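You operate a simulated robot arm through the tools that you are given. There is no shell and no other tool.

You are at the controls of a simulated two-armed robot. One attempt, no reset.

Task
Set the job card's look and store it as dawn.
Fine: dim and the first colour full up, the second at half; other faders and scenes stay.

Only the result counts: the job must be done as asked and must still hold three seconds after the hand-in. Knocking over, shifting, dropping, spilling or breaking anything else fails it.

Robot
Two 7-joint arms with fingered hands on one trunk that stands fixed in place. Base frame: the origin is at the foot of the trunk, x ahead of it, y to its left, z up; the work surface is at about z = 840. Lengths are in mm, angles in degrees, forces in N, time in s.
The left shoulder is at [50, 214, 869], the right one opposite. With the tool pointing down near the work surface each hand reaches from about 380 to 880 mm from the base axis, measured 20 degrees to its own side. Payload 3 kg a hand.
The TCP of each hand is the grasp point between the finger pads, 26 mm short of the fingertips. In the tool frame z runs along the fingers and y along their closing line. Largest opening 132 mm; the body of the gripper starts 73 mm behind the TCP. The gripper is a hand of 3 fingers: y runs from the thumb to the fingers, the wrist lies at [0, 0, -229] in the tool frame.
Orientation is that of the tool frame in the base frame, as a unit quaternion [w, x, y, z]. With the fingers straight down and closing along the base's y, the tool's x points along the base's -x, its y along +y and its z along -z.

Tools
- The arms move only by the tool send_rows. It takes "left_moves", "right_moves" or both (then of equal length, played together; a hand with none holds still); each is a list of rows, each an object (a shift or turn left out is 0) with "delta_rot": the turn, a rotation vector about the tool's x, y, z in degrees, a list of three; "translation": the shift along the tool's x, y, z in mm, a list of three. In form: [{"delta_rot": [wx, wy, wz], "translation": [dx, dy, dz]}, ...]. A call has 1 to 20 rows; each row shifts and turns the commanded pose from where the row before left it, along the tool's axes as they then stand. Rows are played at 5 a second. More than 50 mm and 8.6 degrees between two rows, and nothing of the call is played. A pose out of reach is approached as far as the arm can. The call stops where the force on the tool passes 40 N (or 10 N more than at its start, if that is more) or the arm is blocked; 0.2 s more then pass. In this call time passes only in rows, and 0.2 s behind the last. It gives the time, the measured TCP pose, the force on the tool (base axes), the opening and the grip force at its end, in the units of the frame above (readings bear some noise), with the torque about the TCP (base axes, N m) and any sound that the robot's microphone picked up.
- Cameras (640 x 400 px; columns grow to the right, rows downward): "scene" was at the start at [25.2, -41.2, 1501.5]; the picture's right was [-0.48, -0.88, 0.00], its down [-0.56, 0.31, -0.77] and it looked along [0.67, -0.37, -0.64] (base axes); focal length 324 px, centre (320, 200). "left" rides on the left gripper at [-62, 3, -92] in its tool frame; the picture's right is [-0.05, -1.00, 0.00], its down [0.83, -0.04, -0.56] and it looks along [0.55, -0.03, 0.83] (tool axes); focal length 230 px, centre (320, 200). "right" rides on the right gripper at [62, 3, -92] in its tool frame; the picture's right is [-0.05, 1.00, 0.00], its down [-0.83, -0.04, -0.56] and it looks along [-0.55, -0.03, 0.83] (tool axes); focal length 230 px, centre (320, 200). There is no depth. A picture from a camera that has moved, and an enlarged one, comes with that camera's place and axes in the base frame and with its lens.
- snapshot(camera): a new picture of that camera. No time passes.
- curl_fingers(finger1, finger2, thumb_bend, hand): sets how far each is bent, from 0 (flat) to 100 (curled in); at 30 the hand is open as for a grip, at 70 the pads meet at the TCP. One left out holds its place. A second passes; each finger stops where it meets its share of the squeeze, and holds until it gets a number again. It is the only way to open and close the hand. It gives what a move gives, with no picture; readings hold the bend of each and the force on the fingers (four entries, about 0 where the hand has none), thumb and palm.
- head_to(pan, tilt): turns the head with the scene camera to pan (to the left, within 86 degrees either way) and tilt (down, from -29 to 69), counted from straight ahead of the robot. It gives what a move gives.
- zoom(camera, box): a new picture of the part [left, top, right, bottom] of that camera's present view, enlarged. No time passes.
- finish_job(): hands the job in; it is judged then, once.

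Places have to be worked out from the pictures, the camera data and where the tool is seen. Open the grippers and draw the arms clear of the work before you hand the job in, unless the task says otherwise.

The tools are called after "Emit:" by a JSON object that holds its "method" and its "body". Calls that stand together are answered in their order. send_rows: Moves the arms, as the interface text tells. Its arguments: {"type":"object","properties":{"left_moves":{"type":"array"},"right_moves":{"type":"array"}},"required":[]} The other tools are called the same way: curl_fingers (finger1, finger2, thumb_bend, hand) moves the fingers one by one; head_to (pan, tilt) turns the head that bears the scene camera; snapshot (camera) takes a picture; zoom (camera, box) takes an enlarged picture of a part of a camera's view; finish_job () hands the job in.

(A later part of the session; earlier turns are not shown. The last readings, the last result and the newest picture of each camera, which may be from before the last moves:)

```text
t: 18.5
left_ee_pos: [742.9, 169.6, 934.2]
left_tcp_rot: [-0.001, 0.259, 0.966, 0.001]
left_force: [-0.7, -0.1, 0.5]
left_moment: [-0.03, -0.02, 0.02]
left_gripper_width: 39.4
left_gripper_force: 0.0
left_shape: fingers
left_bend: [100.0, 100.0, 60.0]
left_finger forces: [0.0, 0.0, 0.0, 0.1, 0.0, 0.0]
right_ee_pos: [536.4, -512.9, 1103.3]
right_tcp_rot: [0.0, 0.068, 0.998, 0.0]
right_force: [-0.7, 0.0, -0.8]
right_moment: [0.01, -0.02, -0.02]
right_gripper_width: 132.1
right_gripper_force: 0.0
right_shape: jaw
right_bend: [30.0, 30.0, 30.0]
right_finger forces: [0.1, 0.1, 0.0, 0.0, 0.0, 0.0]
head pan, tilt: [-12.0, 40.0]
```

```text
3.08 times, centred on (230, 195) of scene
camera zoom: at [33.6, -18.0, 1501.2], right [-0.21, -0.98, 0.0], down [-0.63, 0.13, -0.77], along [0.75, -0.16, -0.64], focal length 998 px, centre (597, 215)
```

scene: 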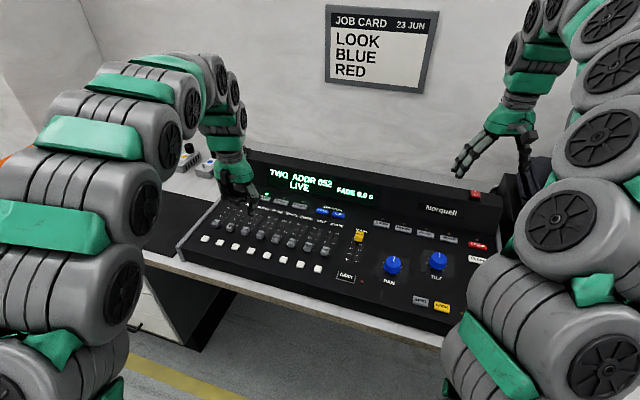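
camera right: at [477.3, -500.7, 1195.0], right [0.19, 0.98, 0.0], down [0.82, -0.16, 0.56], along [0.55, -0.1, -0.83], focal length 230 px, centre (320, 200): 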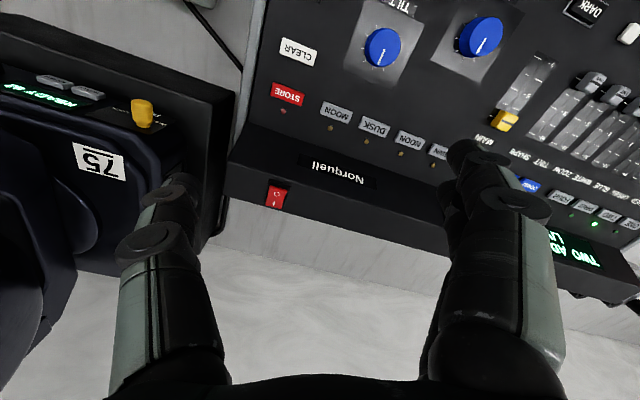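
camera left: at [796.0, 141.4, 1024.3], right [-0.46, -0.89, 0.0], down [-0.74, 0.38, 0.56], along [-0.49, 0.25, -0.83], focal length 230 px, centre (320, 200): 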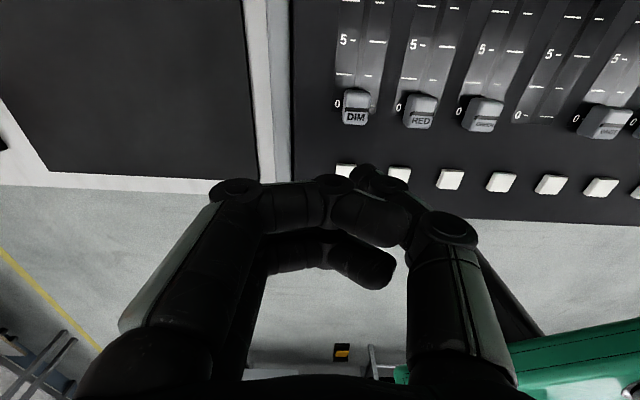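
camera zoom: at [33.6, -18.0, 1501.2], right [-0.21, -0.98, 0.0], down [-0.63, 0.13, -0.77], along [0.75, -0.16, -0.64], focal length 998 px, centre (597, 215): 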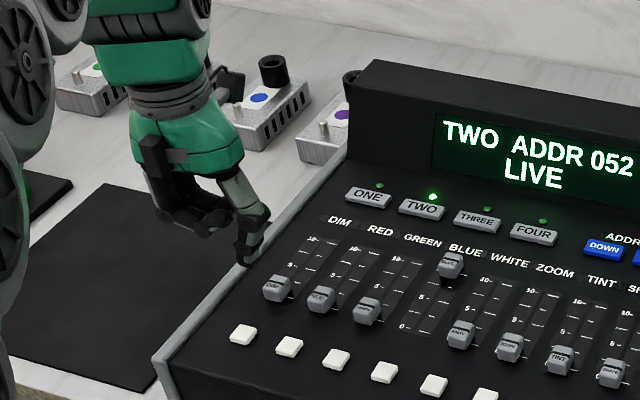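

The tip is about 26 mm in front of DIM's knob centre and aligned. I'll descend to the same height used before and push part way.

Emit:
{"method": "send_rows", "body": {"left_moves": [{"translation": [0, 0, 25]}, {"translation": [0, 0, 20]}, {"translation": [0, 0, 10]}, {"translation": [0, 0, 5]}, {"translation": [-5, 0, 0]}, {"translation": [-5, 0, 0]}, {"translation": [-5, 0, 0]}, {"translation": [-5, 0, 0]}, {"translation": [-5, 0, 0]}, {"translation": [-5, 0, 0]}]}}

Emit:
{"method": "zoom", "body": {"camera": "left", "box": [240, 80, 480, 240]}}

Emit:
{"method": "zoom", "body": {"camera": "scene", "box": [150, 130, 310, 260]}}

```text
t: 20.7
left_ee_pos: [769.0, 155.6, 874.5]
left_tcp_rot: [0.0, 0.259, 0.966, 0.0]
left_force: [0.5, 1.0, 0.3]
left_moment: [0.0, 0.01, -0.03]
left_gripper_width: 39.2
left_gripper_force: 0.1
left_shape: fingers
left_bend: [100.0, 100.0, 60.0]
left_finger forces: [0.0, 0.0, 0.0, 0.0, 0.1, 0.0]
right_ee_pos: [537.5, -512.9, 1104.4]
right_tcp_rot: [-0.001, 0.068, 0.998, 0.0]
right_force: [0.2, -0.4, -0.2]
right_moment: [-0.01, 0.0, 0.01]
right_gripper_width: 131.9
right_gripper_force: 0.1
right_shape: jaw
right_bend: [30.0, 30.0, 30.0]
right_finger forces: [0.1, 0.1, 0.0, 0.1, 0.0, 0.1]
head pan, tilt: [-12.0, 40.0]
```

```text
2.50 times, centred on (360, 160) of left
camera zoom: at [823.5, 127.6, 964.3], right [-0.46, -0.89, 0.0], down [-0.74, 0.38, 0.56], along [-0.49, 0.25, -0.83], focal length 575 px, centre (220, 300)
```

zoom: 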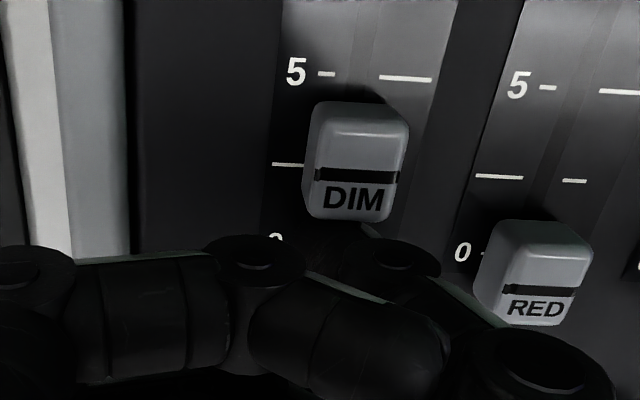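

```text
3.08 times, centred on (230, 195) of scene
camera zoom: at [33.7, -18.0, 1501.2], right [-0.21, -0.98, 0.0], down [-0.63, 0.13, -0.77], along [0.75, -0.16, -0.64], focal length 998 px, centre (597, 215)
```

zoom: 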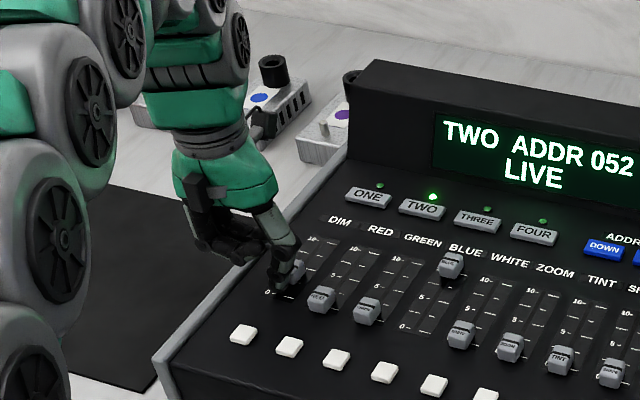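

DIM follows properly, at about 2.5. I'll continue up toward 8.5, then finish in small steps.

Emit:
{"method": "send_rows", "body": {"left_moves": [{"translation": [-5, 0, 0]}, {"translation": [-5, 0, 0]}, {"translation": [-5, 0, 0]}, {"translation": [-5, 0, 0]}, {"translation": [-5, 0, 0]}, {"translation": [-5, 0, 0]}, {"translation": [-5, 0, 0]}, {"translation": [-5, 0, 0]}, {"translation": [-5, 0, 0]}, {"translation": [-5, 0, 0]}]}}

Emit:
{"method": "zoom", "body": {"camera": "left", "box": [240, 80, 480, 240]}}

Emit:
{"method": "zoom", "body": {"camera": "scene", "box": [150, 130, 310, 260]}}

```text
t: 22.9
left_ee_pos: [813.2, 131.4, 874.9]
left_tcp_rot: [0.0, 0.259, 0.966, 0.0]
left_force: [-0.7, -0.1, -0.2]
left_moment: [0.01, 0.01, 0.02]
left_gripper_width: 39.4
left_gripper_force: 0.1
left_shape: fingers
left_bend: [100.0, 100.0, 60.0]
left_finger forces: [0.0, 0.1, 0.0, 0.1, 0.1, 0.0]
right_ee_pos: [536.8, -512.3, 1104.7]
right_tcp_rot: [0.001, 0.068, 0.998, 0.0]
right_force: [0.4, -0.2, 0.3]
right_moment: [-0.02, 0.01, 0.02]
right_gripper_width: 131.7
right_gripper_force: 0.0
right_shape: jaw
right_bend: [30.0, 30.0, 30.0]
right_finger forces: [0.1, 0.0, 0.1, 0.1, 0.1, 0.0]
head pan, tilt: [-12.0, 40.0]
```

```text
2.50 times, centred on (360, 160) of left
camera zoom: at [867.2, 102.4, 965.5], right [-0.46, -0.89, 0.0], down [-0.74, 0.38, 0.55], along [-0.49, 0.25, -0.83], focal length 575 px, centre (220, 300)
```

zoom: 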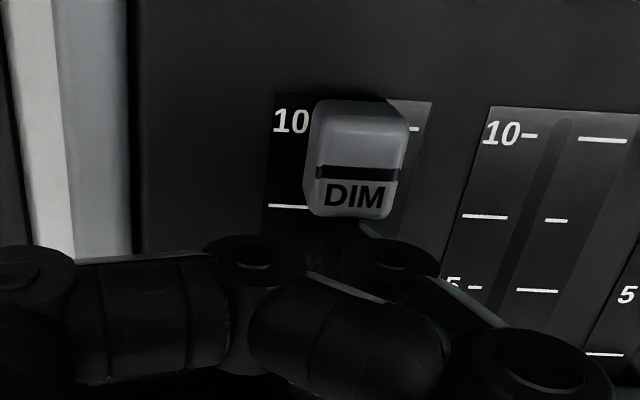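

```text
3.08 times, centred on (230, 195) of scene
camera zoom: at [33.7, -18.0, 1501.2], right [-0.21, -0.98, 0.0], down [-0.63, 0.13, -0.77], along [0.75, -0.16, -0.64], focal length 998 px, centre (597, 215)
```

zoom: 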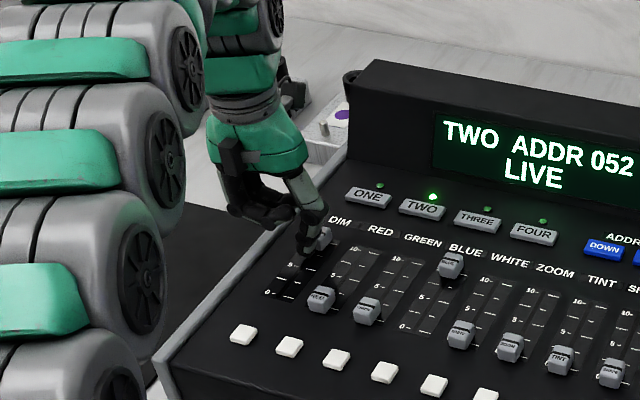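

DIM is at about 8.3 with no resistance. I'll push the last ~12 mm to the end stop in small steps.

Emit:
{"method": "send_rows", "body": {"left_moves": [{"translation": [-3, 0, 0]}, {"translation": [-3, 0, 0]}, {"translation": [-3, 0, 0]}, {"translation": [-2, 0, 0]}, {"translation": [-1, 0, 0]}]}}

Emit:
{"method": "zoom", "body": {"camera": "left", "box": [240, 80, 480, 240]}}

```text
t: 24.1
left_ee_pos: [823.7, 124.1, 874.1]
left_tcp_rot: [0.001, 0.259, 0.966, 0.001]
left_force: [-12.4, 7.0, -2.1]
left_moment: [0.15, 0.27, -0.35]
left_gripper_width: 39.3
left_gripper_force: 7.4
left_shape: fingers
left_bend: [100.0, 100.0, 60.0]
left_finger forces: [0.0, 0.0, 0.0, 0.0, 14.4, 0.1]
right_ee_pos: [537.1, -512.6, 1104.4]
right_tcp_rot: [0.0, 0.068, 0.998, -0.001]
right_force: [0.1, 0.5, 0.1]
right_moment: [-0.01, 0.0, -0.03]
right_gripper_width: 131.8
right_gripper_force: 0.0
right_shape: jaw
right_bend: [30.0, 30.0, 30.0]
right_finger forces: [0.0, 0.1, 0.0, 0.0, 0.1, 0.0]
head pan, tilt: [-12.0, 40.0]
```

```text
2.50 times, centred on (360, 160) of left
camera zoom: at [877.4, 96.3, 965.9], right [-0.46, -0.89, 0.0], down [-0.74, 0.38, 0.56], along [-0.49, 0.25, -0.83], focal length 575 px, centre (220, 300)
```

zoom: 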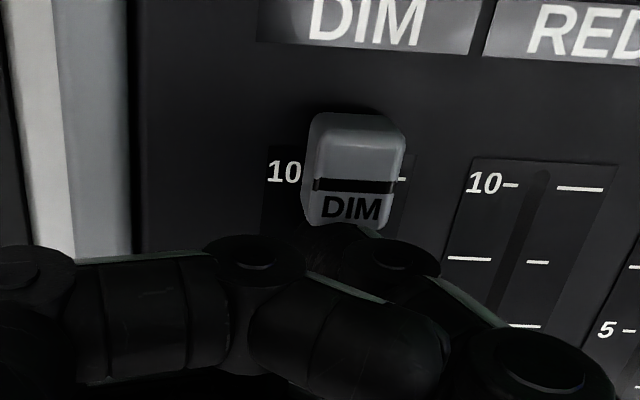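

DIM reached its end stop (14 N) at the 10 mark. I'll back off, lift, and go to the spot in front of RED's knob.

Emit:
{"method": "send_rows", "body": {"left_moves": [{"translation": [5, 0, 0]}, {"translation": [5, 0, 0]}, {"translation": [0, 0, -30]}, {"translation": [0, 0, -30]}, {"translation": [28, -15.8, 0]}, {"translation": [28, -15.8, 0]}, {"translation": [27, -15.7, 0]}]}}

Emit:
{"method": "snapshot", "body": {"camera": "left"}}

Emit:
{"method": "zoom", "body": {"camera": "scene", "box": [150, 130, 310, 260]}}

```text
t: 25.7
left_ee_pos: [717.0, 128.4, 934.8]
left_tcp_rot: [-0.001, 0.26, 0.966, 0.001]
left_force: [-0.6, -0.3, -0.2]
left_moment: [0.0, -0.04, 0.02]
left_gripper_width: 39.4
left_gripper_force: 0.2
left_shape: fingers
left_bend: [100.0, 100.0, 60.0]
left_finger forces: [0.0, 0.0, 0.0, 0.0, 0.1, 0.1]
right_ee_pos: [537.1, -512.4, 1103.0]
right_tcp_rot: [0.0, 0.068, 0.998, 0.0]
right_force: [0.9, -0.3, 0.3]
right_moment: [-0.01, -0.01, -0.02]
right_gripper_width: 131.9
right_gripper_force: 0.0
right_shape: jaw
right_bend: [30.0, 30.0, 30.0]
right_finger forces: [0.0, 0.0, 0.1, 0.0, 0.0, 0.0]
head pan, tilt: [-12.0, 40.0]
```

```text
taken
camera left: at [771.7, 100.5, 1025.3], right [-0.46, -0.89, 0.0], down [-0.74, 0.38, 0.56], along [-0.49, 0.25, -0.83], focal length 230 px, centre (320, 200)
```

left: 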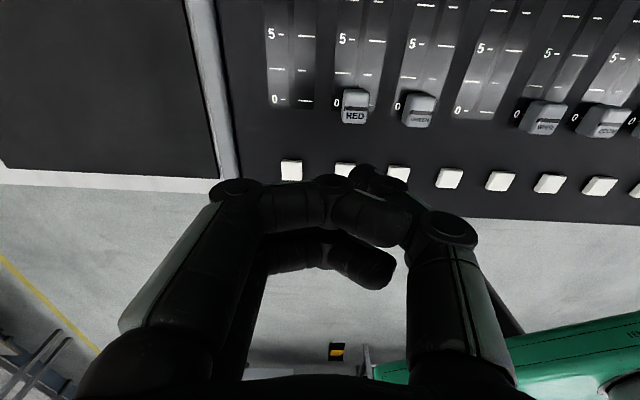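

```text
3.08 times, centred on (230, 195) of scene
camera zoom: at [33.7, -18.0, 1501.2], right [-0.21, -0.98, 0.0], down [-0.63, 0.13, -0.77], along [0.75, -0.16, -0.64], focal length 998 px, centre (597, 215)
```

zoom: 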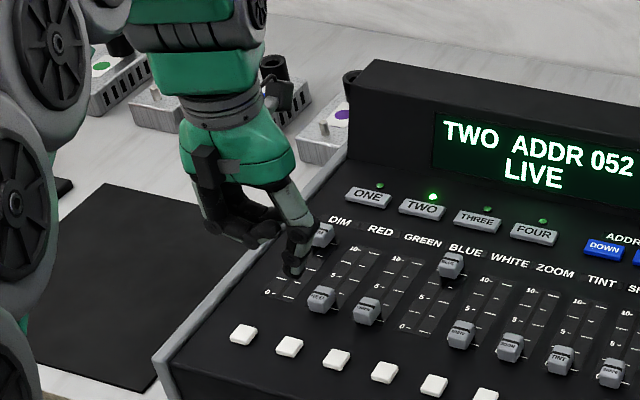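

RED is aligned the same way. DIM needed about 51 mm from this start point to reach mid-travel, so I'll descend and push 46 mm first, then check.

Emit:
{"method": "send_rows", "body": {"left_moves": [{"translation": [0, 0, 25]}, {"translation": [0, 0, 20]}, {"translation": [0, 0, 10]}, {"translation": [0, 0, 5]}, {"translation": [-5, 0, 0]}, {"translation": [-5, 0, 0]}, {"translation": [-5, 0, 0]}, {"translation": [-5, 0, 0]}, {"translation": [-5, 0, 0]}, {"translation": [-5, 0, 0]}, {"translation": [-5, 0, 0]}, {"translation": [-5, 0, 0]}, {"translation": [-3, 0, 0]}, {"translation": [-2, 0, 0]}, {"translation": [-1, 0, 0]}]}}

Emit:
{"method": "zoom", "body": {"camera": "left", "box": [240, 80, 480, 240]}}

Emit:
{"method": "zoom", "body": {"camera": "scene", "box": [150, 130, 310, 260]}}

```text
t: 28.9
left_ee_pos: [759.0, 107.5, 875.5]
left_tcp_rot: [-0.001, 0.26, 0.966, 0.0]
left_force: [-0.1, 0.1, -0.6]
left_moment: [-0.04, 0.06, 0.04]
left_gripper_width: 39.4
left_gripper_force: 0.0
left_shape: fingers
left_bend: [100.0, 100.0, 60.0]
left_finger forces: [0.0, 0.1, 0.0, 0.0, 0.1, 0.0]
right_ee_pos: [537.4, -512.7, 1103.9]
right_tcp_rot: [0.0, 0.069, 0.998, -0.001]
right_force: [0.6, -0.4, -0.5]
right_moment: [0.01, -0.04, 0.03]
right_gripper_width: 131.9
right_gripper_force: 0.1
right_shape: jaw
right_bend: [30.0, 30.0, 30.0]
right_finger forces: [0.0, 0.0, 0.0, 0.1, 0.0, 0.0]
head pan, tilt: [-12.0, 40.0]
```

```text
2.50 times, centred on (360, 160) of left
camera zoom: at [812.6, 78.6, 965.9], right [-0.46, -0.89, 0.0], down [-0.74, 0.38, 0.56], along [-0.49, 0.25, -0.83], focal length 575 px, centre (220, 300)
```

zoom: 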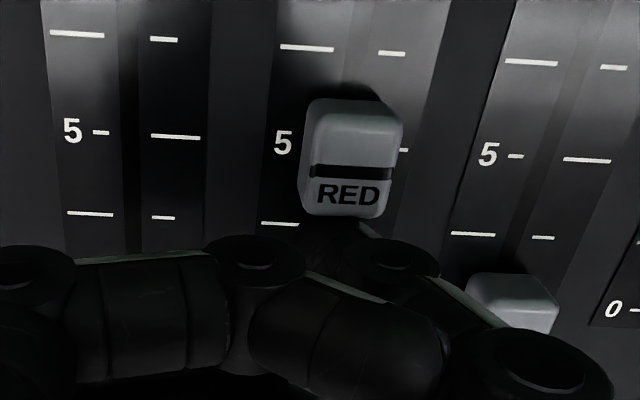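

```text
3.08 times, centred on (230, 195) of scene
camera zoom: at [33.7, -18.0, 1501.2], right [-0.21, -0.98, 0.0], down [-0.63, 0.13, -0.77], along [0.75, -0.16, -0.64], focal length 998 px, centre (597, 215)
```

zoom: 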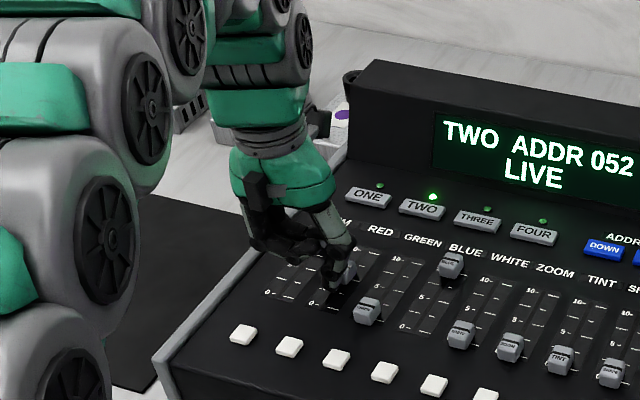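

RED's index line is still a bit short of 5. I'll push another 3 mm, then back off and lift to compare all knobs from above.

Emit:
{"method": "send_rows", "body": {"left_moves": [{"translation": [-1.5, 0, 0]}, {"translation": [-1.5, 0, 0]}]}}

Emit:
{"method": "zoom", "body": {"camera": "left", "box": [240, 80, 480, 240]}}

Emit:
{"method": "send_rows", "body": {"left_moves": [{"translation": [4, 0, 0]}, {"translation": [4, 0, 0]}, {"translation": [0, 0, -30]}, {"translation": [0, 0, -30]}, {"translation": [0, 0, -30]}, {"translation": [0, -30, -10]}]}}

Emit:
{"method": "zoom", "body": {"camera": "left", "box": [140, 40, 440, 200]}}

Emit:
{"method": "zoom", "body": {"camera": "scene", "box": [190, 180, 320, 270]}}

```text
t: 29.5
left_ee_pos: [760.2, 105.3, 873.8]
left_tcp_rot: [0.0, 0.259, 0.966, 0.0]
left_force: [0.2, 0.9, 0.2]
left_moment: [0.01, -0.01, 0.02]
left_gripper_width: 39.3
left_gripper_force: 0.1
left_shape: fingers
left_bend: [100.0, 100.0, 60.0]
left_finger forces: [0.0, 0.0, 0.0, 0.1, 0.0, 0.1]
right_ee_pos: [535.8, -512.5, 1103.4]
right_tcp_rot: [0.0, 0.068, 0.998, 0.0]
right_force: [-0.3, -0.2, 0.1]
right_moment: [-0.03, 0.01, 0.0]
right_gripper_width: 131.9
right_gripper_force: 0.1
right_shape: jaw
right_bend: [30.0, 30.0, 30.0]
right_finger forces: [0.1, 0.0, 0.0, 0.0, 0.0, 0.0]
head pan, tilt: [-12.0, 40.0]
```

```text
2.50 times, centred on (360, 160) of left
camera zoom: at [815.2, 76.8, 965.3], right [-0.46, -0.89, 0.0], down [-0.74, 0.38, 0.56], along [-0.49, 0.25, -0.83], focal length 575 px, centre (220, 300)
```

zoom: 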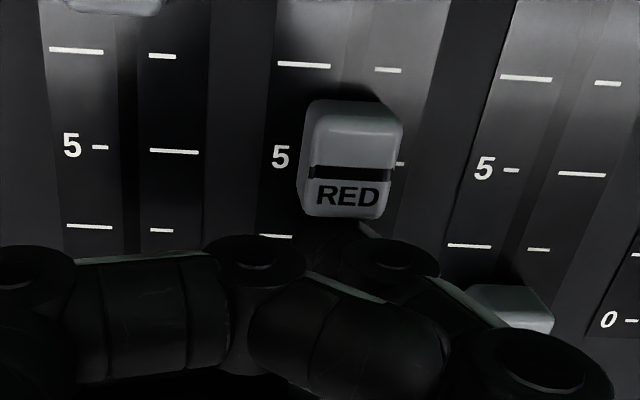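

```text
t: 30.9
left_ee_pos: [740.0, 82.7, 975.4]
left_tcp_rot: [0.001, 0.259, 0.966, 0.0]
left_force: [-0.1, 0.1, -0.1]
left_moment: [-0.01, -0.02, 0.0]
left_gripper_width: 39.4
left_gripper_force: 0.0
left_shape: fingers
left_bend: [100.0, 100.0, 60.0]
left_finger forces: [0.1, 0.1, 0.0, 0.0, 0.1, 0.0]
right_ee_pos: [537.4, -513.1, 1104.6]
right_tcp_rot: [0.0, 0.068, 0.998, 0.0]
right_force: [0.2, 0.6, -0.2]
right_moment: [-0.03, -0.02, -0.01]
right_gripper_width: 131.7
right_gripper_force: 0.1
right_shape: jaw
right_bend: [30.0, 30.0, 30.0]
right_finger forces: [0.0, 0.1, 0.1, 0.1, 0.0, 0.0]
head pan, tilt: [-12.0, 40.0]
```

```text
2.13 times, centred on (290, 120) of left
camera zoom: at [793.9, 55.3, 1066.5], right [-0.45, -0.89, 0.0], down [-0.74, 0.38, 0.55], along [-0.49, 0.25, -0.83], focal length 491 px, centre (384, 371)
```

zoom: 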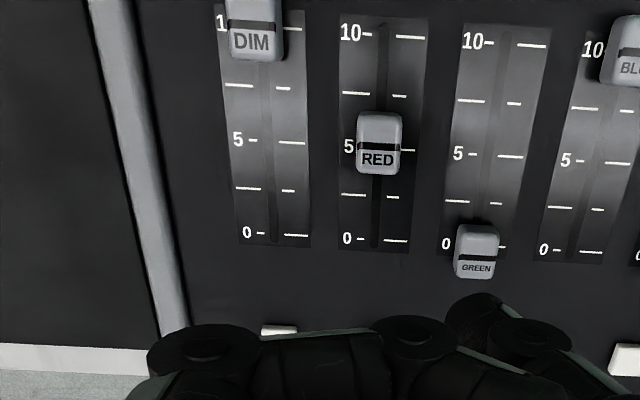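

```text
4.44 times, centred on (255, 225) of scene
camera zoom: at [33.7, -17.9, 1501.2], right [-0.21, -0.98, 0.0], down [-0.63, 0.13, -0.77], along [0.75, -0.16, -0.64], focal length 1441 px, centre (609, 89)
```

zoom: 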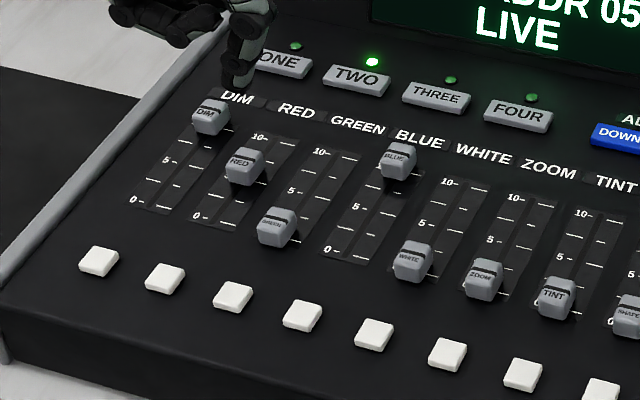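

I need more precise views of the RED, GREEN, DIM and BLUE index lines against their ticks.

Emit:
{"method": "zoom", "body": {"camera": "left", "box": [285, 80, 355, 124]}}

Emit:
{"method": "zoom", "body": {"camera": "left", "box": [330, 130, 400, 174]}}

Emit:
{"method": "zoom", "body": {"camera": "left", "box": [225, 25, 295, 69]}}

Emit:
{"method": "zoom", "body": {"camera": "left", "box": [400, 40, 470, 84]}}

```text
9.09 times, centred on (320, 102) of left
camera zoom: at [793.9, 55.3, 1066.5], right [-0.45, -0.89, 0.0], down [-0.74, 0.38, 0.55], along [-0.49, 0.25, -0.83], focal length 2092 px, centre (320, 1091)
```

zoom: 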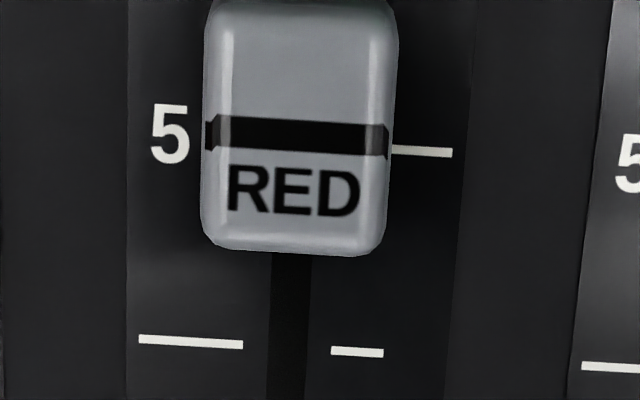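

```text
9.09 times, centred on (365, 152) of left
camera zoom: at [793.9, 55.3, 1066.5], right [-0.45, -0.89, 0.0], down [-0.74, 0.38, 0.55], along [-0.49, 0.25, -0.83], focal length 2092 px, centre (-89, 636)
```

zoom: 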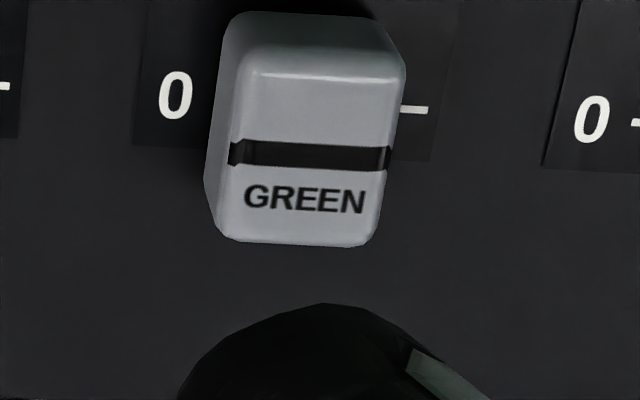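

```text
9.09 times, centred on (260, 47) of left
camera zoom: at [793.9, 55.3, 1066.5], right [-0.45, -0.89, 0.0], down [-0.74, 0.38, 0.55], along [-0.49, 0.25, -0.83], focal length 2092 px, centre (866, 1591)
```

zoom: 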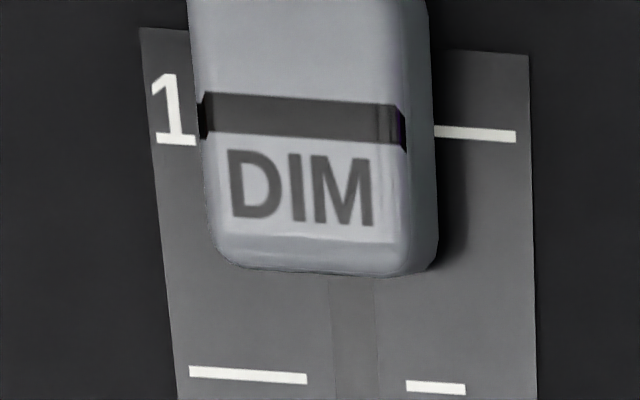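

```text
9.09 times, centred on (435, 62) of left
camera zoom: at [793.9, 55.3, 1066.5], right [-0.45, -0.89, 0.0], down [-0.74, 0.38, 0.55], along [-0.49, 0.25, -0.83], focal length 2092 px, centre (-726, 1454)
```

zoom: 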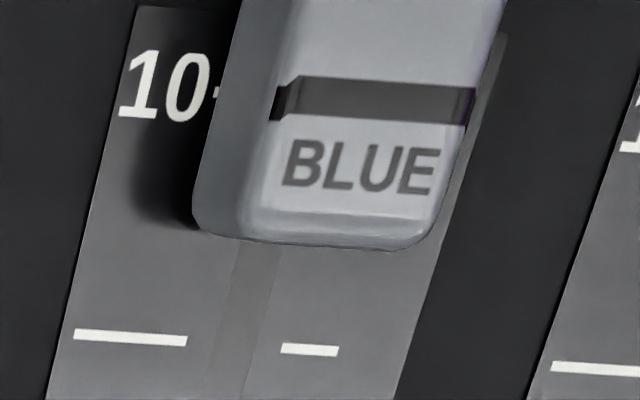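

From the camera geometry (knob stripe 16 mm above panel, calibrated on GREEN at 0), DIM and BLUE sit exactly at 10, while RED appears ~3.5 mm past 5. I'll cross-check from the scene camera.

Emit:
{"method": "zoom", "body": {"camera": "scene", "box": [225, 200, 265, 225]}}

Emit:
{"method": "zoom", "body": {"camera": "scene", "box": [265, 205, 305, 230]}}

Emit:
{"method": "zoom", "body": {"camera": "scene", "box": [255, 220, 295, 245]}}

```text
16.00 times, centred on (245, 212) of scene
camera zoom: at [33.7, -17.9, 1501.2], right [-0.21, -0.98, 0.0], down [-0.63, 0.13, -0.77], along [0.75, -0.16, -0.64], focal length 5188 px, centre (1520, 0)
```

zoom: 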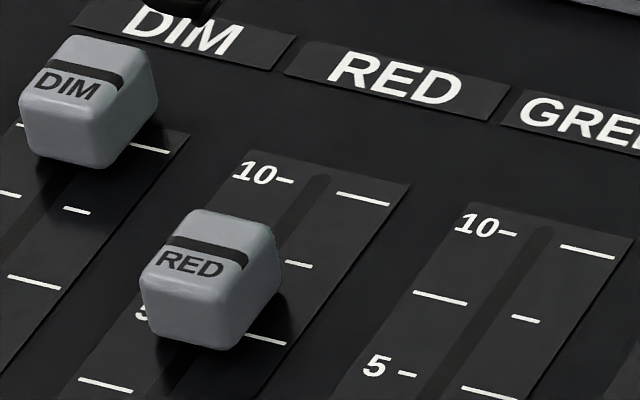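

```text
16.00 times, centred on (285, 218) of scene
camera zoom: at [33.7, -17.9, 1501.2], right [-0.21, -0.98, 0.0], down [-0.63, 0.13, -0.77], along [0.75, -0.16, -0.64], focal length 5188 px, centre (880, -80)
```

zoom: 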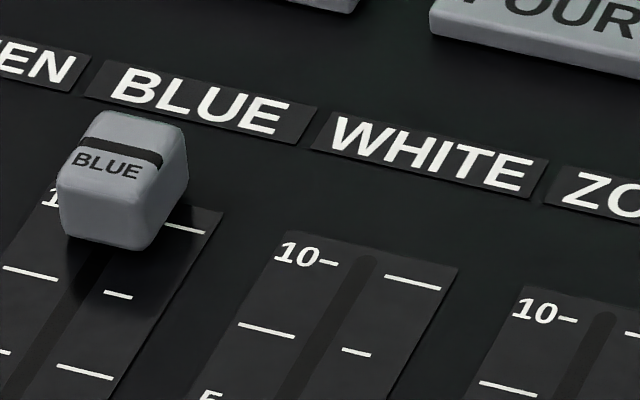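

```text
16.00 times, centred on (275, 232) of scene
camera zoom: at [33.7, -17.9, 1501.2], right [-0.21, -0.98, 0.0], down [-0.63, 0.13, -0.77], along [0.75, -0.16, -0.64], focal length 5188 px, centre (1040, -320)
```

zoom: 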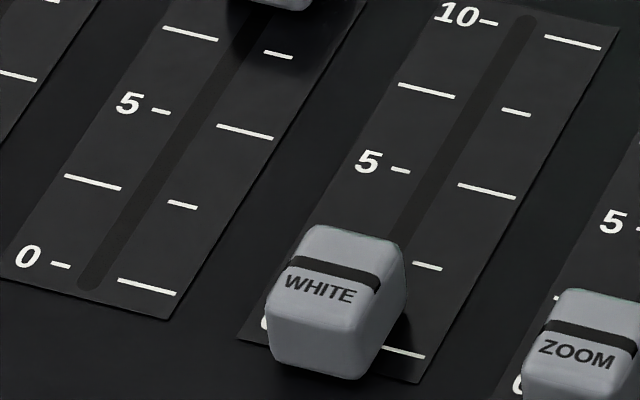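

Both cameras agree RED is about 3.7 mm too high (≈5.45). I'll place the thumb on the far side of the RED knob so I can nudge it back.

Emit:
{"method": "send_rows", "body": {"left_moves": [{"translation": [-30, 15, 0]}, {"translation": [-30, 15, 0]}, {"translation": [0, 0, 35]}, {"translation": [0, 0, 30]}, {"translation": [0, 0, 15]}]}}

Emit:
{"method": "snapshot", "body": {"camera": "left"}}

Emit:
{"method": "zoom", "body": {"camera": "scene", "box": [210, 160, 290, 230]}}

```text
t: 32.1
left_ee_pos: [805.8, 77.8, 893.1]
left_tcp_rot: [0.0, 0.26, 0.966, 0.0]
left_force: [0.0, 0.3, 0.0]
left_moment: [-0.01, 0.04, 0.0]
left_gripper_width: 39.6
left_gripper_force: 0.0
left_shape: fingers
left_bend: [100.0, 100.0, 60.0]
left_finger forces: [0.0, 0.1, 0.0, 0.1, 0.1, 0.1]
right_ee_pos: [536.4, -512.0, 1103.3]
right_tcp_rot: [-0.001, 0.068, 0.998, 0.0]
right_force: [0.2, 0.0, 0.3]
right_moment: [0.0, 0.02, 0.0]
right_gripper_width: 131.7
right_gripper_force: 0.2
right_shape: jaw
right_bend: [30.0, 30.0, 30.0]
right_finger forces: [0.0, 0.0, 0.1, 0.0, 0.1, 0.1]
head pan, tilt: [-12.0, 40.0]
```

```text
taken
camera left: at [859.8, 50.8, 984.5], right [-0.46, -0.89, 0.0], down [-0.74, 0.38, 0.55], along [-0.49, 0.25, -0.83], focal length 230 px, centre (320, 200)
```

left: 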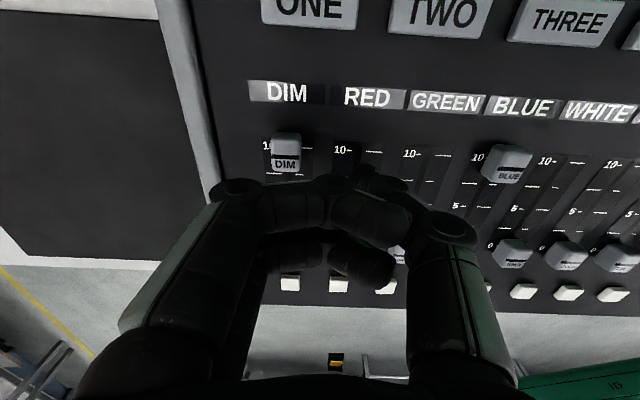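

```text
5.71 times, centred on (250, 195) of scene
camera zoom: at [33.7, -18.0, 1501.2], right [-0.21, -0.98, 0.0], down [-0.63, 0.13, -0.77], along [0.75, -0.16, -0.64], focal length 1853 px, centre (720, 229)
```

zoom: 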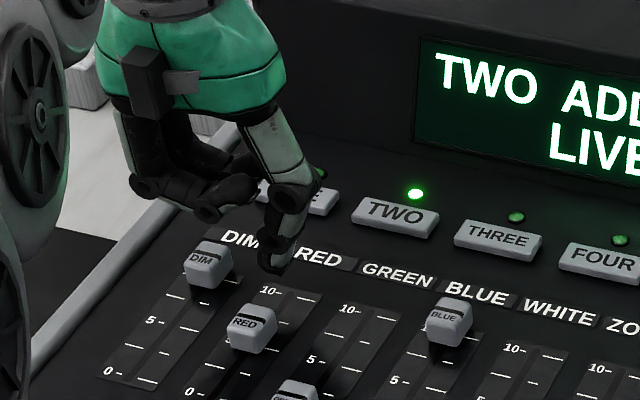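

The thumb is positioned beyond the RED knob. I'll lower the last 20 mm and start moving back slowly, stopping before contact.

Emit:
{"method": "send_rows", "body": {"left_moves": [{"translation": [0, 0, 8]}, {"translation": [0, 0, 7]}, {"translation": [0, 0, 5]}, {"translation": [3, 0, 0]}, {"translation": [3, 0, 0]}]}}

Emit:
{"method": "zoom", "body": {"camera": "scene", "box": [210, 180, 270, 230]}}

Emit:
{"method": "zoom", "body": {"camera": "left", "box": [240, 120, 480, 280]}}

```text
t: 33.3
left_ee_pos: [800.1, 81.9, 874.1]
left_tcp_rot: [-0.001, 0.259, 0.966, 0.0]
left_force: [-0.2, 0.7, 0.1]
left_moment: [0.01, 0.0, 0.01]
left_gripper_width: 39.4
left_gripper_force: 0.1
left_shape: fingers
left_bend: [100.0, 100.0, 60.0]
left_finger forces: [0.0, 0.1, 0.0, 0.0, 0.0, 0.0]
right_ee_pos: [537.5, -513.3, 1103.7]
right_tcp_rot: [0.0, 0.068, 0.998, 0.0]
right_force: [0.2, -0.6, 0.2]
right_moment: [-0.02, 0.04, -0.01]
right_gripper_width: 131.8
right_gripper_force: 0.1
right_shape: jaw
right_bend: [30.0, 30.0, 30.0]
right_finger forces: [0.1, 0.1, 0.1, 0.0, 0.0, 0.0]
head pan, tilt: [-12.0, 40.0]
```

```text
8.00 times, centred on (240, 205) of scene
camera zoom: at [33.7, -18.0, 1501.2], right [-0.21, -0.98, 0.0], down [-0.63, 0.13, -0.77], along [0.75, -0.16, -0.64], focal length 2594 px, centre (960, 160)
```

zoom: 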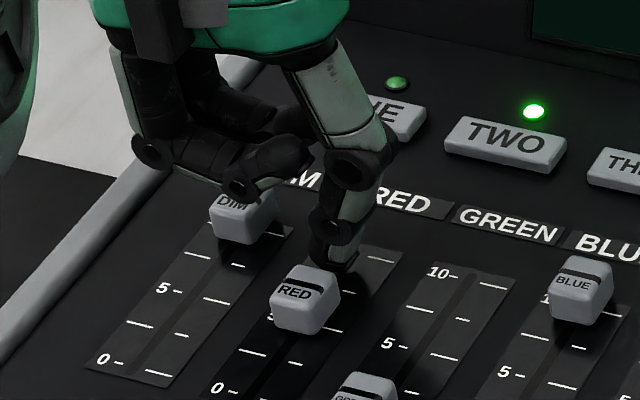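

```text
2.50 times, centred on (360, 200) of left
camera zoom: at [855.0, 54.8, 965.4], right [-0.46, -0.89, 0.0], down [-0.74, 0.38, 0.55], along [-0.49, 0.25, -0.83], focal length 575 px, centre (220, 200)
```

zoom: 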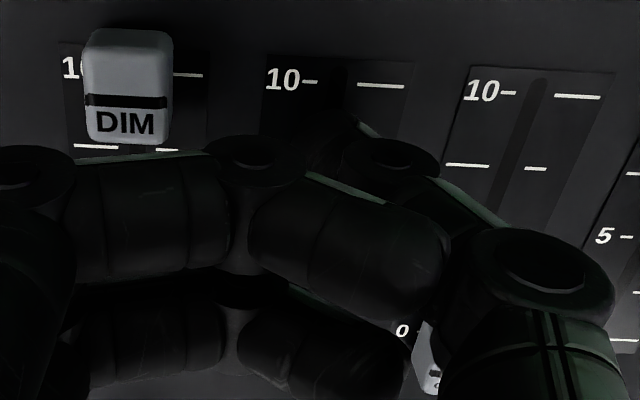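

The thumb is about 4 mm from the far face of the RED knob, and the scene camera sees the stripe and tick clearly. I'll ease back 5 mm and measure.

Emit:
{"method": "send_rows", "body": {"left_moves": [{"translation": [2, 0, 0]}, {"translation": [2, 0, 0]}, {"translation": [1, 0, 0]}]}}

Emit:
{"method": "zoom", "body": {"camera": "scene", "box": [225, 200, 265, 225]}}

```text
t: 34.1
left_ee_pos: [796.5, 84.4, 875.1]
left_tcp_rot: [0.0, 0.259, 0.966, 0.0]
left_force: [-0.2, -0.5, -0.5]
left_moment: [-0.01, 0.01, 0.0]
left_gripper_width: 39.4
left_gripper_force: 0.1
left_shape: fingers
left_bend: [100.0, 100.0, 60.0]
left_finger forces: [0.0, 0.1, 0.0, 0.0, 0.0, 0.0]
right_ee_pos: [536.8, -512.5, 1104.9]
right_tcp_rot: [0.0, 0.068, 0.998, 0.0]
right_force: [-0.5, -0.2, -0.6]
right_moment: [0.0, 0.0, 0.02]
right_gripper_width: 131.7
right_gripper_force: 0.0
right_shape: jaw
right_bend: [30.0, 30.0, 30.0]
right_finger forces: [0.0, 0.1, 0.0, 0.0, 0.0, 0.0]
head pan, tilt: [-12.0, 40.0]
```

```text
16.00 times, centred on (245, 212) of scene
camera zoom: at [33.6, -18.0, 1501.2], right [-0.21, -0.98, 0.0], down [-0.63, 0.13, -0.77], along [0.75, -0.16, -0.64], focal length 5188 px, centre (1520, 0)
```

zoom: 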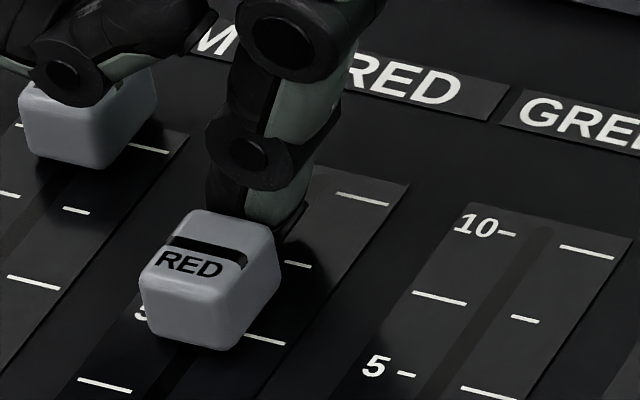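

RED has just about not moved yet. I'll continue back by 3 mm in 1 mm steps.

Emit:
{"method": "send_rows", "body": {"left_moves": [{"translation": [1, 0, 0]}, {"translation": [1, 0, 0]}, {"translation": [1, 0, 0]}]}}

Emit:
{"method": "zoom", "body": {"camera": "scene", "box": [225, 200, 265, 225]}}

```text
t: 34.9
left_ee_pos: [793.0, 86.5, 872.8]
left_tcp_rot: [0.001, 0.26, 0.966, 0.0]
left_force: [-0.2, -0.2, 1.2]
left_moment: [0.02, 0.04, -0.01]
left_gripper_width: 39.4
left_gripper_force: 0.0
left_shape: fingers
left_bend: [100.0, 100.0, 60.0]
left_finger forces: [0.0, 0.0, 0.0, 0.1, 0.0, 0.0]
right_ee_pos: [537.2, -512.7, 1103.8]
right_tcp_rot: [0.0, 0.068, 0.998, 0.0]
right_force: [0.7, 0.2, -0.2]
right_moment: [-0.01, 0.0, -0.01]
right_gripper_width: 131.9
right_gripper_force: 0.0
right_shape: jaw
right_bend: [30.0, 30.0, 30.0]
right_finger forces: [0.0, 0.0, 0.0, 0.0, 0.0, 0.0]
head pan, tilt: [-12.0, 40.0]
```

```text
16.00 times, centred on (245, 212) of scene
camera zoom: at [33.7, -18.0, 1501.2], right [-0.21, -0.98, 0.0], down [-0.63, 0.13, -0.77], along [0.75, -0.16, -0.64], focal length 5188 px, centre (1520, 0)
```

zoom: 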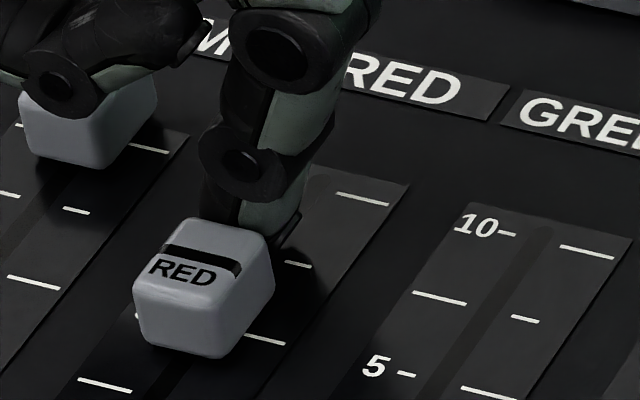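

RED has moved back about 2.3 mm. I'll go 1 mm more, then retreat and lift for a precise measurement.

Emit:
{"method": "send_rows", "body": {"left_moves": [{"translation": [1, 0, 0]}, {"translation": [-4, 0, 0]}, {"translation": [-4, 0, 0]}, {"translation": [0, 0, -30]}, {"translation": [0, 0, -35]}, {"translation": [0, 0, -35]}, {"translation": [30, -20, 0]}, {"translation": [30, -20, 0]}]}}

Emit:
{"method": "zoom", "body": {"camera": "scene", "box": [225, 200, 265, 225]}}

Emit:
{"method": "snapshot", "body": {"camera": "left"}}

```text
t: 36.7
left_ee_pos: [728.0, 77.2, 975.3]
left_tcp_rot: [-0.002, 0.26, 0.966, 0.0]
left_force: [0.0, 0.4, -0.4]
left_moment: [0.0, -0.02, 0.0]
left_gripper_width: 39.4
left_gripper_force: 0.1
left_shape: fingers
left_bend: [100.0, 100.0, 60.0]
left_finger forces: [0.0, 0.0, 0.0, 0.0, 0.1, 0.0]
right_ee_pos: [537.4, -512.8, 1103.1]
right_tcp_rot: [0.0, 0.068, 0.998, 0.0]
right_force: [0.6, -0.2, 0.1]
right_moment: [0.0, 0.02, 0.05]
right_gripper_width: 132.4
right_gripper_force: 0.0
right_shape: jaw
right_bend: [30.0, 30.0, 30.0]
right_finger forces: [0.0, 0.0, 0.0, 0.0, 0.0, 0.0]
head pan, tilt: [-12.0, 40.0]
```

```text
16.00 times, centred on (245, 212) of scene
camera zoom: at [33.6, -18.0, 1501.2], right [-0.21, -0.98, 0.0], down [-0.63, 0.13, -0.77], along [0.75, -0.16, -0.64], focal length 5188 px, centre (1520, 0)
```

zoom: 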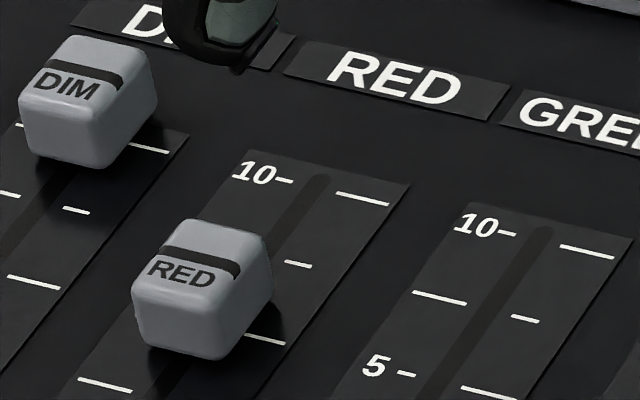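

```text
taken
camera left: at [781.7, 49.1, 1065.4], right [-0.46, -0.89, 0.0], down [-0.74, 0.38, 0.56], along [-0.5, 0.25, -0.83], focal length 230 px, centre (320, 200)
```

left: 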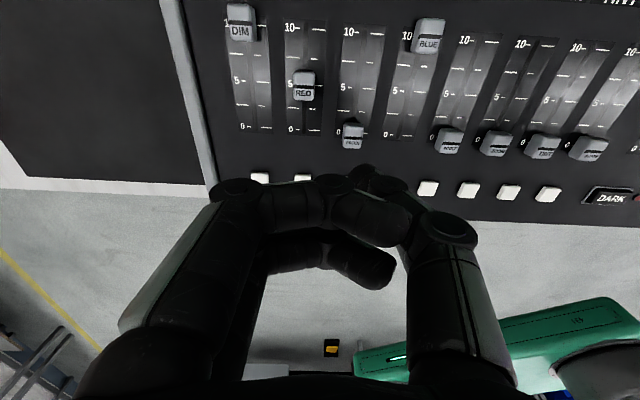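

I'll measure the stripes against the ticks again from the left camera.

Emit:
{"method": "zoom", "body": {"camera": "left", "box": [268, 66, 338, 110]}}

Emit:
{"method": "zoom", "body": {"camera": "left", "box": [320, 114, 390, 158]}}

Emit:
{"method": "zoom", "body": {"camera": "left", "box": [205, 0, 275, 44]}}

Emit:
{"method": "zoom", "body": {"camera": "left", "box": [392, 15, 462, 59]}}

```text
9.09 times, centred on (303, 88) of left
camera zoom: at [781.7, 49.1, 1065.4], right [-0.46, -0.89, 0.0], down [-0.74, 0.38, 0.56], along [-0.5, 0.25, -0.83], focal length 2092 px, centre (474, 1218)
```

zoom: 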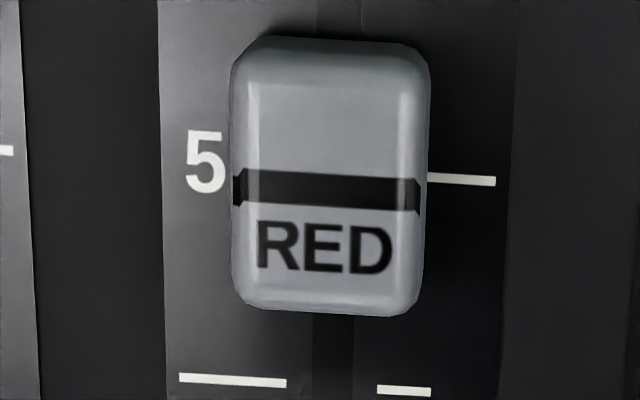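

```text
9.09 times, centred on (355, 136) of left
camera zoom: at [781.7, 49.1, 1065.4], right [-0.46, -0.89, 0.0], down [-0.74, 0.38, 0.56], along [-0.5, 0.25, -0.83], focal length 2092 px, centre (2, 782)
```

zoom: 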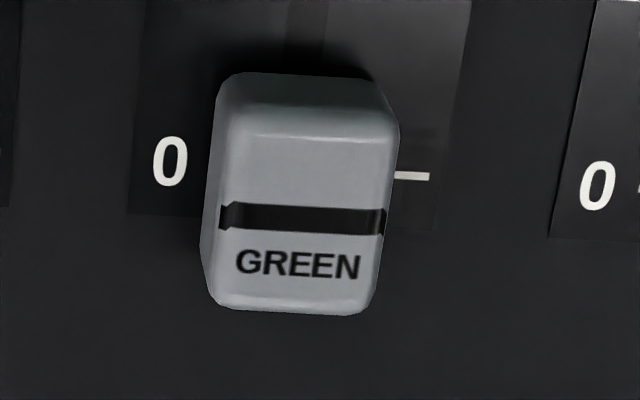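

```text
9.09 times, centred on (240, 22) of left
camera zoom: at [781.7, 49.1, 1065.4], right [-0.46, -0.89, 0.0], down [-0.74, 0.38, 0.56], along [-0.5, 0.25, -0.83], focal length 2092 px, centre (1047, 1818)
```

zoom: 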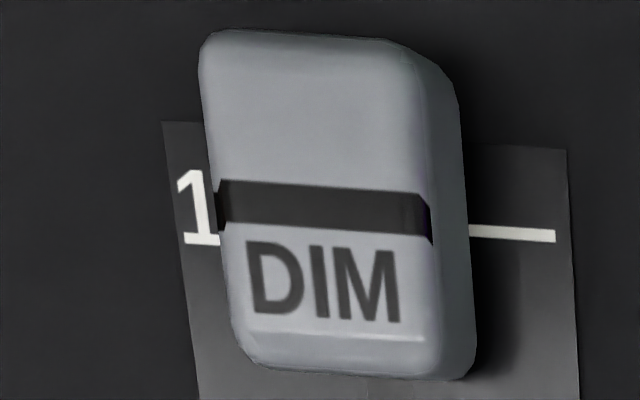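

```text
9.09 times, centred on (427, 37) of left
camera zoom: at [781.7, 49.1, 1065.4], right [-0.46, -0.89, 0.0], down [-0.74, 0.38, 0.56], along [-0.5, 0.25, -0.83], focal length 2092 px, centre (-653, 1682)
```

zoom: 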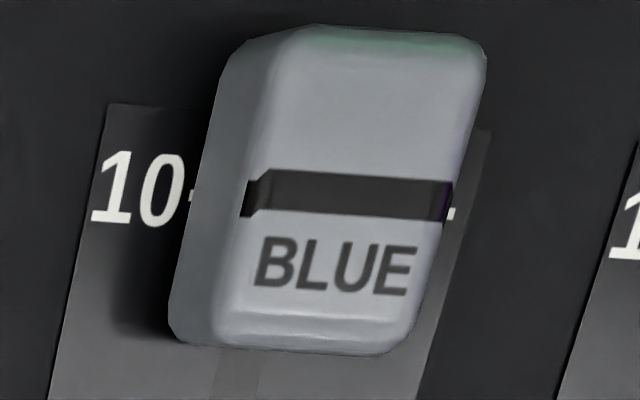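

By this geometry DIM and BLUE are at 10.0 and RED at about 5.07. To confirm without parallax, I'll put the left camera directly above RED's mid position.

Emit:
{"method": "send_rows", "body": {"left_moves": [{"translation": [14, 8, 0]}, {"translation": [14, 8, 0]}]}}

Emit:
{"method": "snapshot", "body": {"camera": "left"}}

Emit:
{"method": "zoom", "body": {"camera": "left", "box": [280, 30, 350, 74]}}

```text
t: 37.3
left_ee_pos: [711.9, 107.2, 974.4]
left_tcp_rot: [0.0, 0.26, 0.966, -0.001]
left_force: [-0.2, 0.2, -0.4]
left_moment: [0.0, -0.02, 0.02]
left_gripper_width: 39.3
left_gripper_force: 0.0
left_shape: fingers
left_bend: [100.0, 100.0, 60.0]
left_finger forces: [0.1, 0.1, 0.0, 0.1, 0.1, 0.0]
right_ee_pos: [537.1, -511.8, 1103.5]
right_tcp_rot: [0.001, 0.068, 0.998, 0.001]
right_force: [0.2, 0.3, 0.0]
right_moment: [0.01, 0.0, 0.0]
right_gripper_width: 132.1
right_gripper_force: 0.0
right_shape: jaw
right_bend: [30.0, 30.0, 30.0]
right_finger forces: [0.0, 0.1, 0.0, 0.1, 0.0, 0.0]
head pan, tilt: [-12.0, 40.0]
```

```text
taken
camera left: at [766.0, 78.4, 1064.5], right [-0.46, -0.89, 0.0], down [-0.74, 0.38, 0.56], along [-0.49, 0.25, -0.83], focal length 230 px, centre (320, 200)
```

left: 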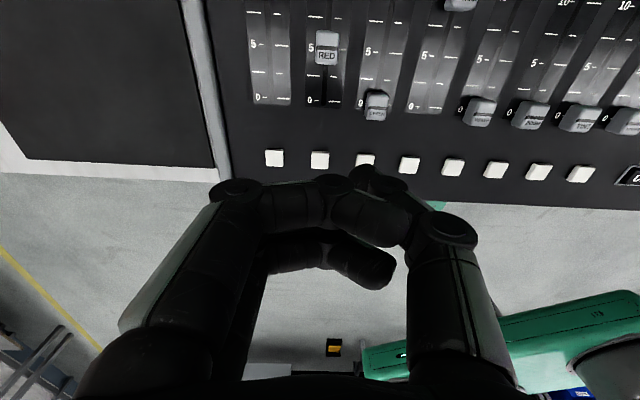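

```text
9.09 times, centred on (315, 52) of left
camera zoom: at [766.0, 78.4, 1064.5], right [-0.46, -0.89, 0.0], down [-0.74, 0.38, 0.56], along [-0.49, 0.25, -0.83], focal length 2092 px, centre (366, 1546)
```

zoom: 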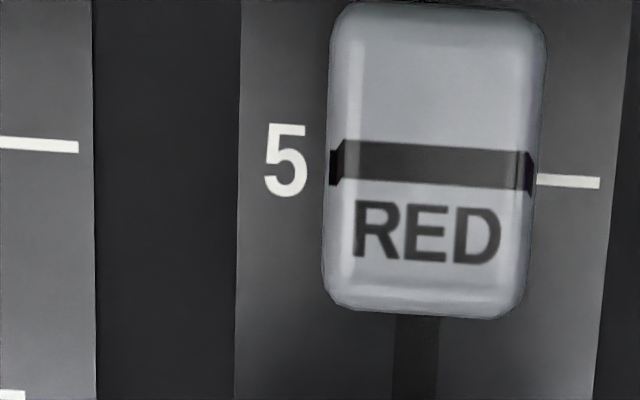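

RED measures +0.5 mm from the 5 mark (≈5.06), which is good. Now I'll raise the left hand and form a pointing thumb on the right hand for STORE and DAWN.

Emit:
{"method": "send_rows", "body": {"left_moves": [{"translation": [20, 20, -40]}, {"translation": [20, 20, -40]}]}}

Emit:
{"method": "curl_fingers", "body": {"hand": "right", "finger1": 100, "finger2": 100, "thumb_bend": 60}}

Emit:
{"method": "snapshot", "body": {"camera": "right"}}

Emit:
{"method": "head_to", "body": {"pan": -30, "tilt": 42}}

Emit:
{"method": "snapshot", "body": {"camera": "scene"}}

```text
t: 37.9
left_ee_pos: [697.4, 160.6, 1055.1]
left_tcp_rot: [0.0, 0.26, 0.966, 0.0]
left_force: [-0.4, 0.3, 0.1]
left_moment: [0.02, -0.01, 0.01]
left_gripper_width: 39.1
left_gripper_force: 0.1
left_shape: fingers
left_bend: [100.0, 100.0, 60.0]
left_finger forces: [0.1, 0.0, 0.0, 0.0, 0.1, 0.0]
right_ee_pos: [536.4, -513.0, 1103.9]
right_tcp_rot: [-0.001, 0.068, 0.998, 0.001]
right_force: [-0.8, -0.4, 0.4]
right_moment: [0.0, 0.01, -0.03]
right_gripper_width: 132.2
right_gripper_force: 0.1
right_shape: jaw
right_bend: [30.0, 30.0, 30.0]
right_finger forces: [0.1, 0.1, 0.1, 0.0, 0.0, 0.0]
head pan, tilt: [-12.0, 40.0]
```

```text
t: 38.9
left_ee_pos: [698.2, 160.6, 1053.7]
left_tcp_rot: [-0.001, 0.26, 0.966, 0.001]
left_force: [-0.5, 0.4, 0.2]
left_moment: [-0.01, -0.01, 0.01]
left_gripper_width: 39.1
left_gripper_force: 0.0
left_shape: fingers
left_bend: [100.0, 100.0, 60.0]
left_finger forces: [0.1, 0.0, 0.0, 0.1, 0.0, 0.0]
right_ee_pos: [537.7, -513.4, 1104.1]
right_tcp_rot: [-0.001, 0.068, 0.998, 0.001]
right_force: [0.5, -0.8, 0.7]
right_moment: [0.0, -0.01, -0.03]
right_gripper_width: 39.3
right_gripper_force: 0.1
right_shape: fingers
right_bend: [100.0, 100.0, 60.0]
right_finger forces: [0.1, 0.0, 0.0, 0.0, 0.0, 0.1]
head pan, tilt: [-12.0, 40.0]
```

```text
taken
camera right: at [477.3, -500.9, 1195.0], right [0.19, 0.98, 0.0], down [0.82, -0.16, 0.56], along [0.55, -0.1, -0.83], focal length 230 px, centre (320, 200)
```

right: 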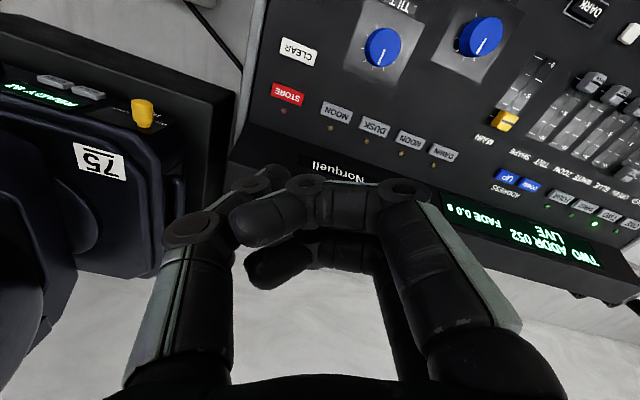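

```text
t: 39.7
left_ee_pos: [697.8, 160.8, 1053.2]
left_tcp_rot: [0.0, 0.26, 0.966, 0.0]
left_force: [0.6, 0.0, 0.1]
left_moment: [0.01, -0.03, 0.0]
left_gripper_width: 39.4
left_gripper_force: 0.1
left_shape: fingers
left_bend: [100.0, 100.0, 60.0]
left_finger forces: [0.0, 0.1, 0.1, 0.1, 0.0, 0.0]
right_ee_pos: [537.6, -511.7, 1102.9]
right_tcp_rot: [0.001, 0.068, 0.998, 0.001]
right_force: [0.5, -1.0, 0.5]
right_moment: [0.01, 0.0, 0.01]
right_gripper_width: 39.2
right_gripper_force: 0.1
right_shape: fingers
right_bend: [100.0, 100.0, 60.0]
right_finger forces: [0.0, 0.0, 0.1, 0.1, 0.0, 0.0]
head pan, tilt: [-30.0, 42.0]
```

```text
taken
```

scene: 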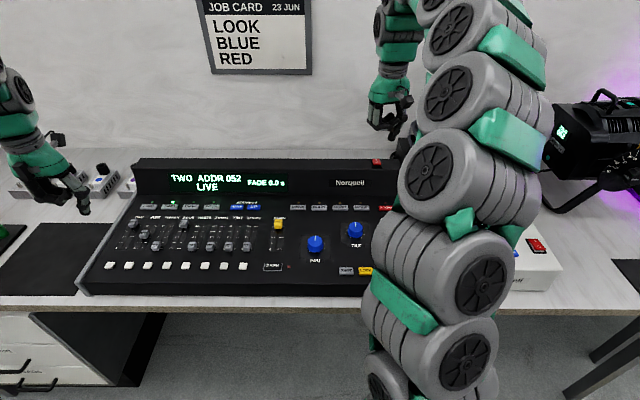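

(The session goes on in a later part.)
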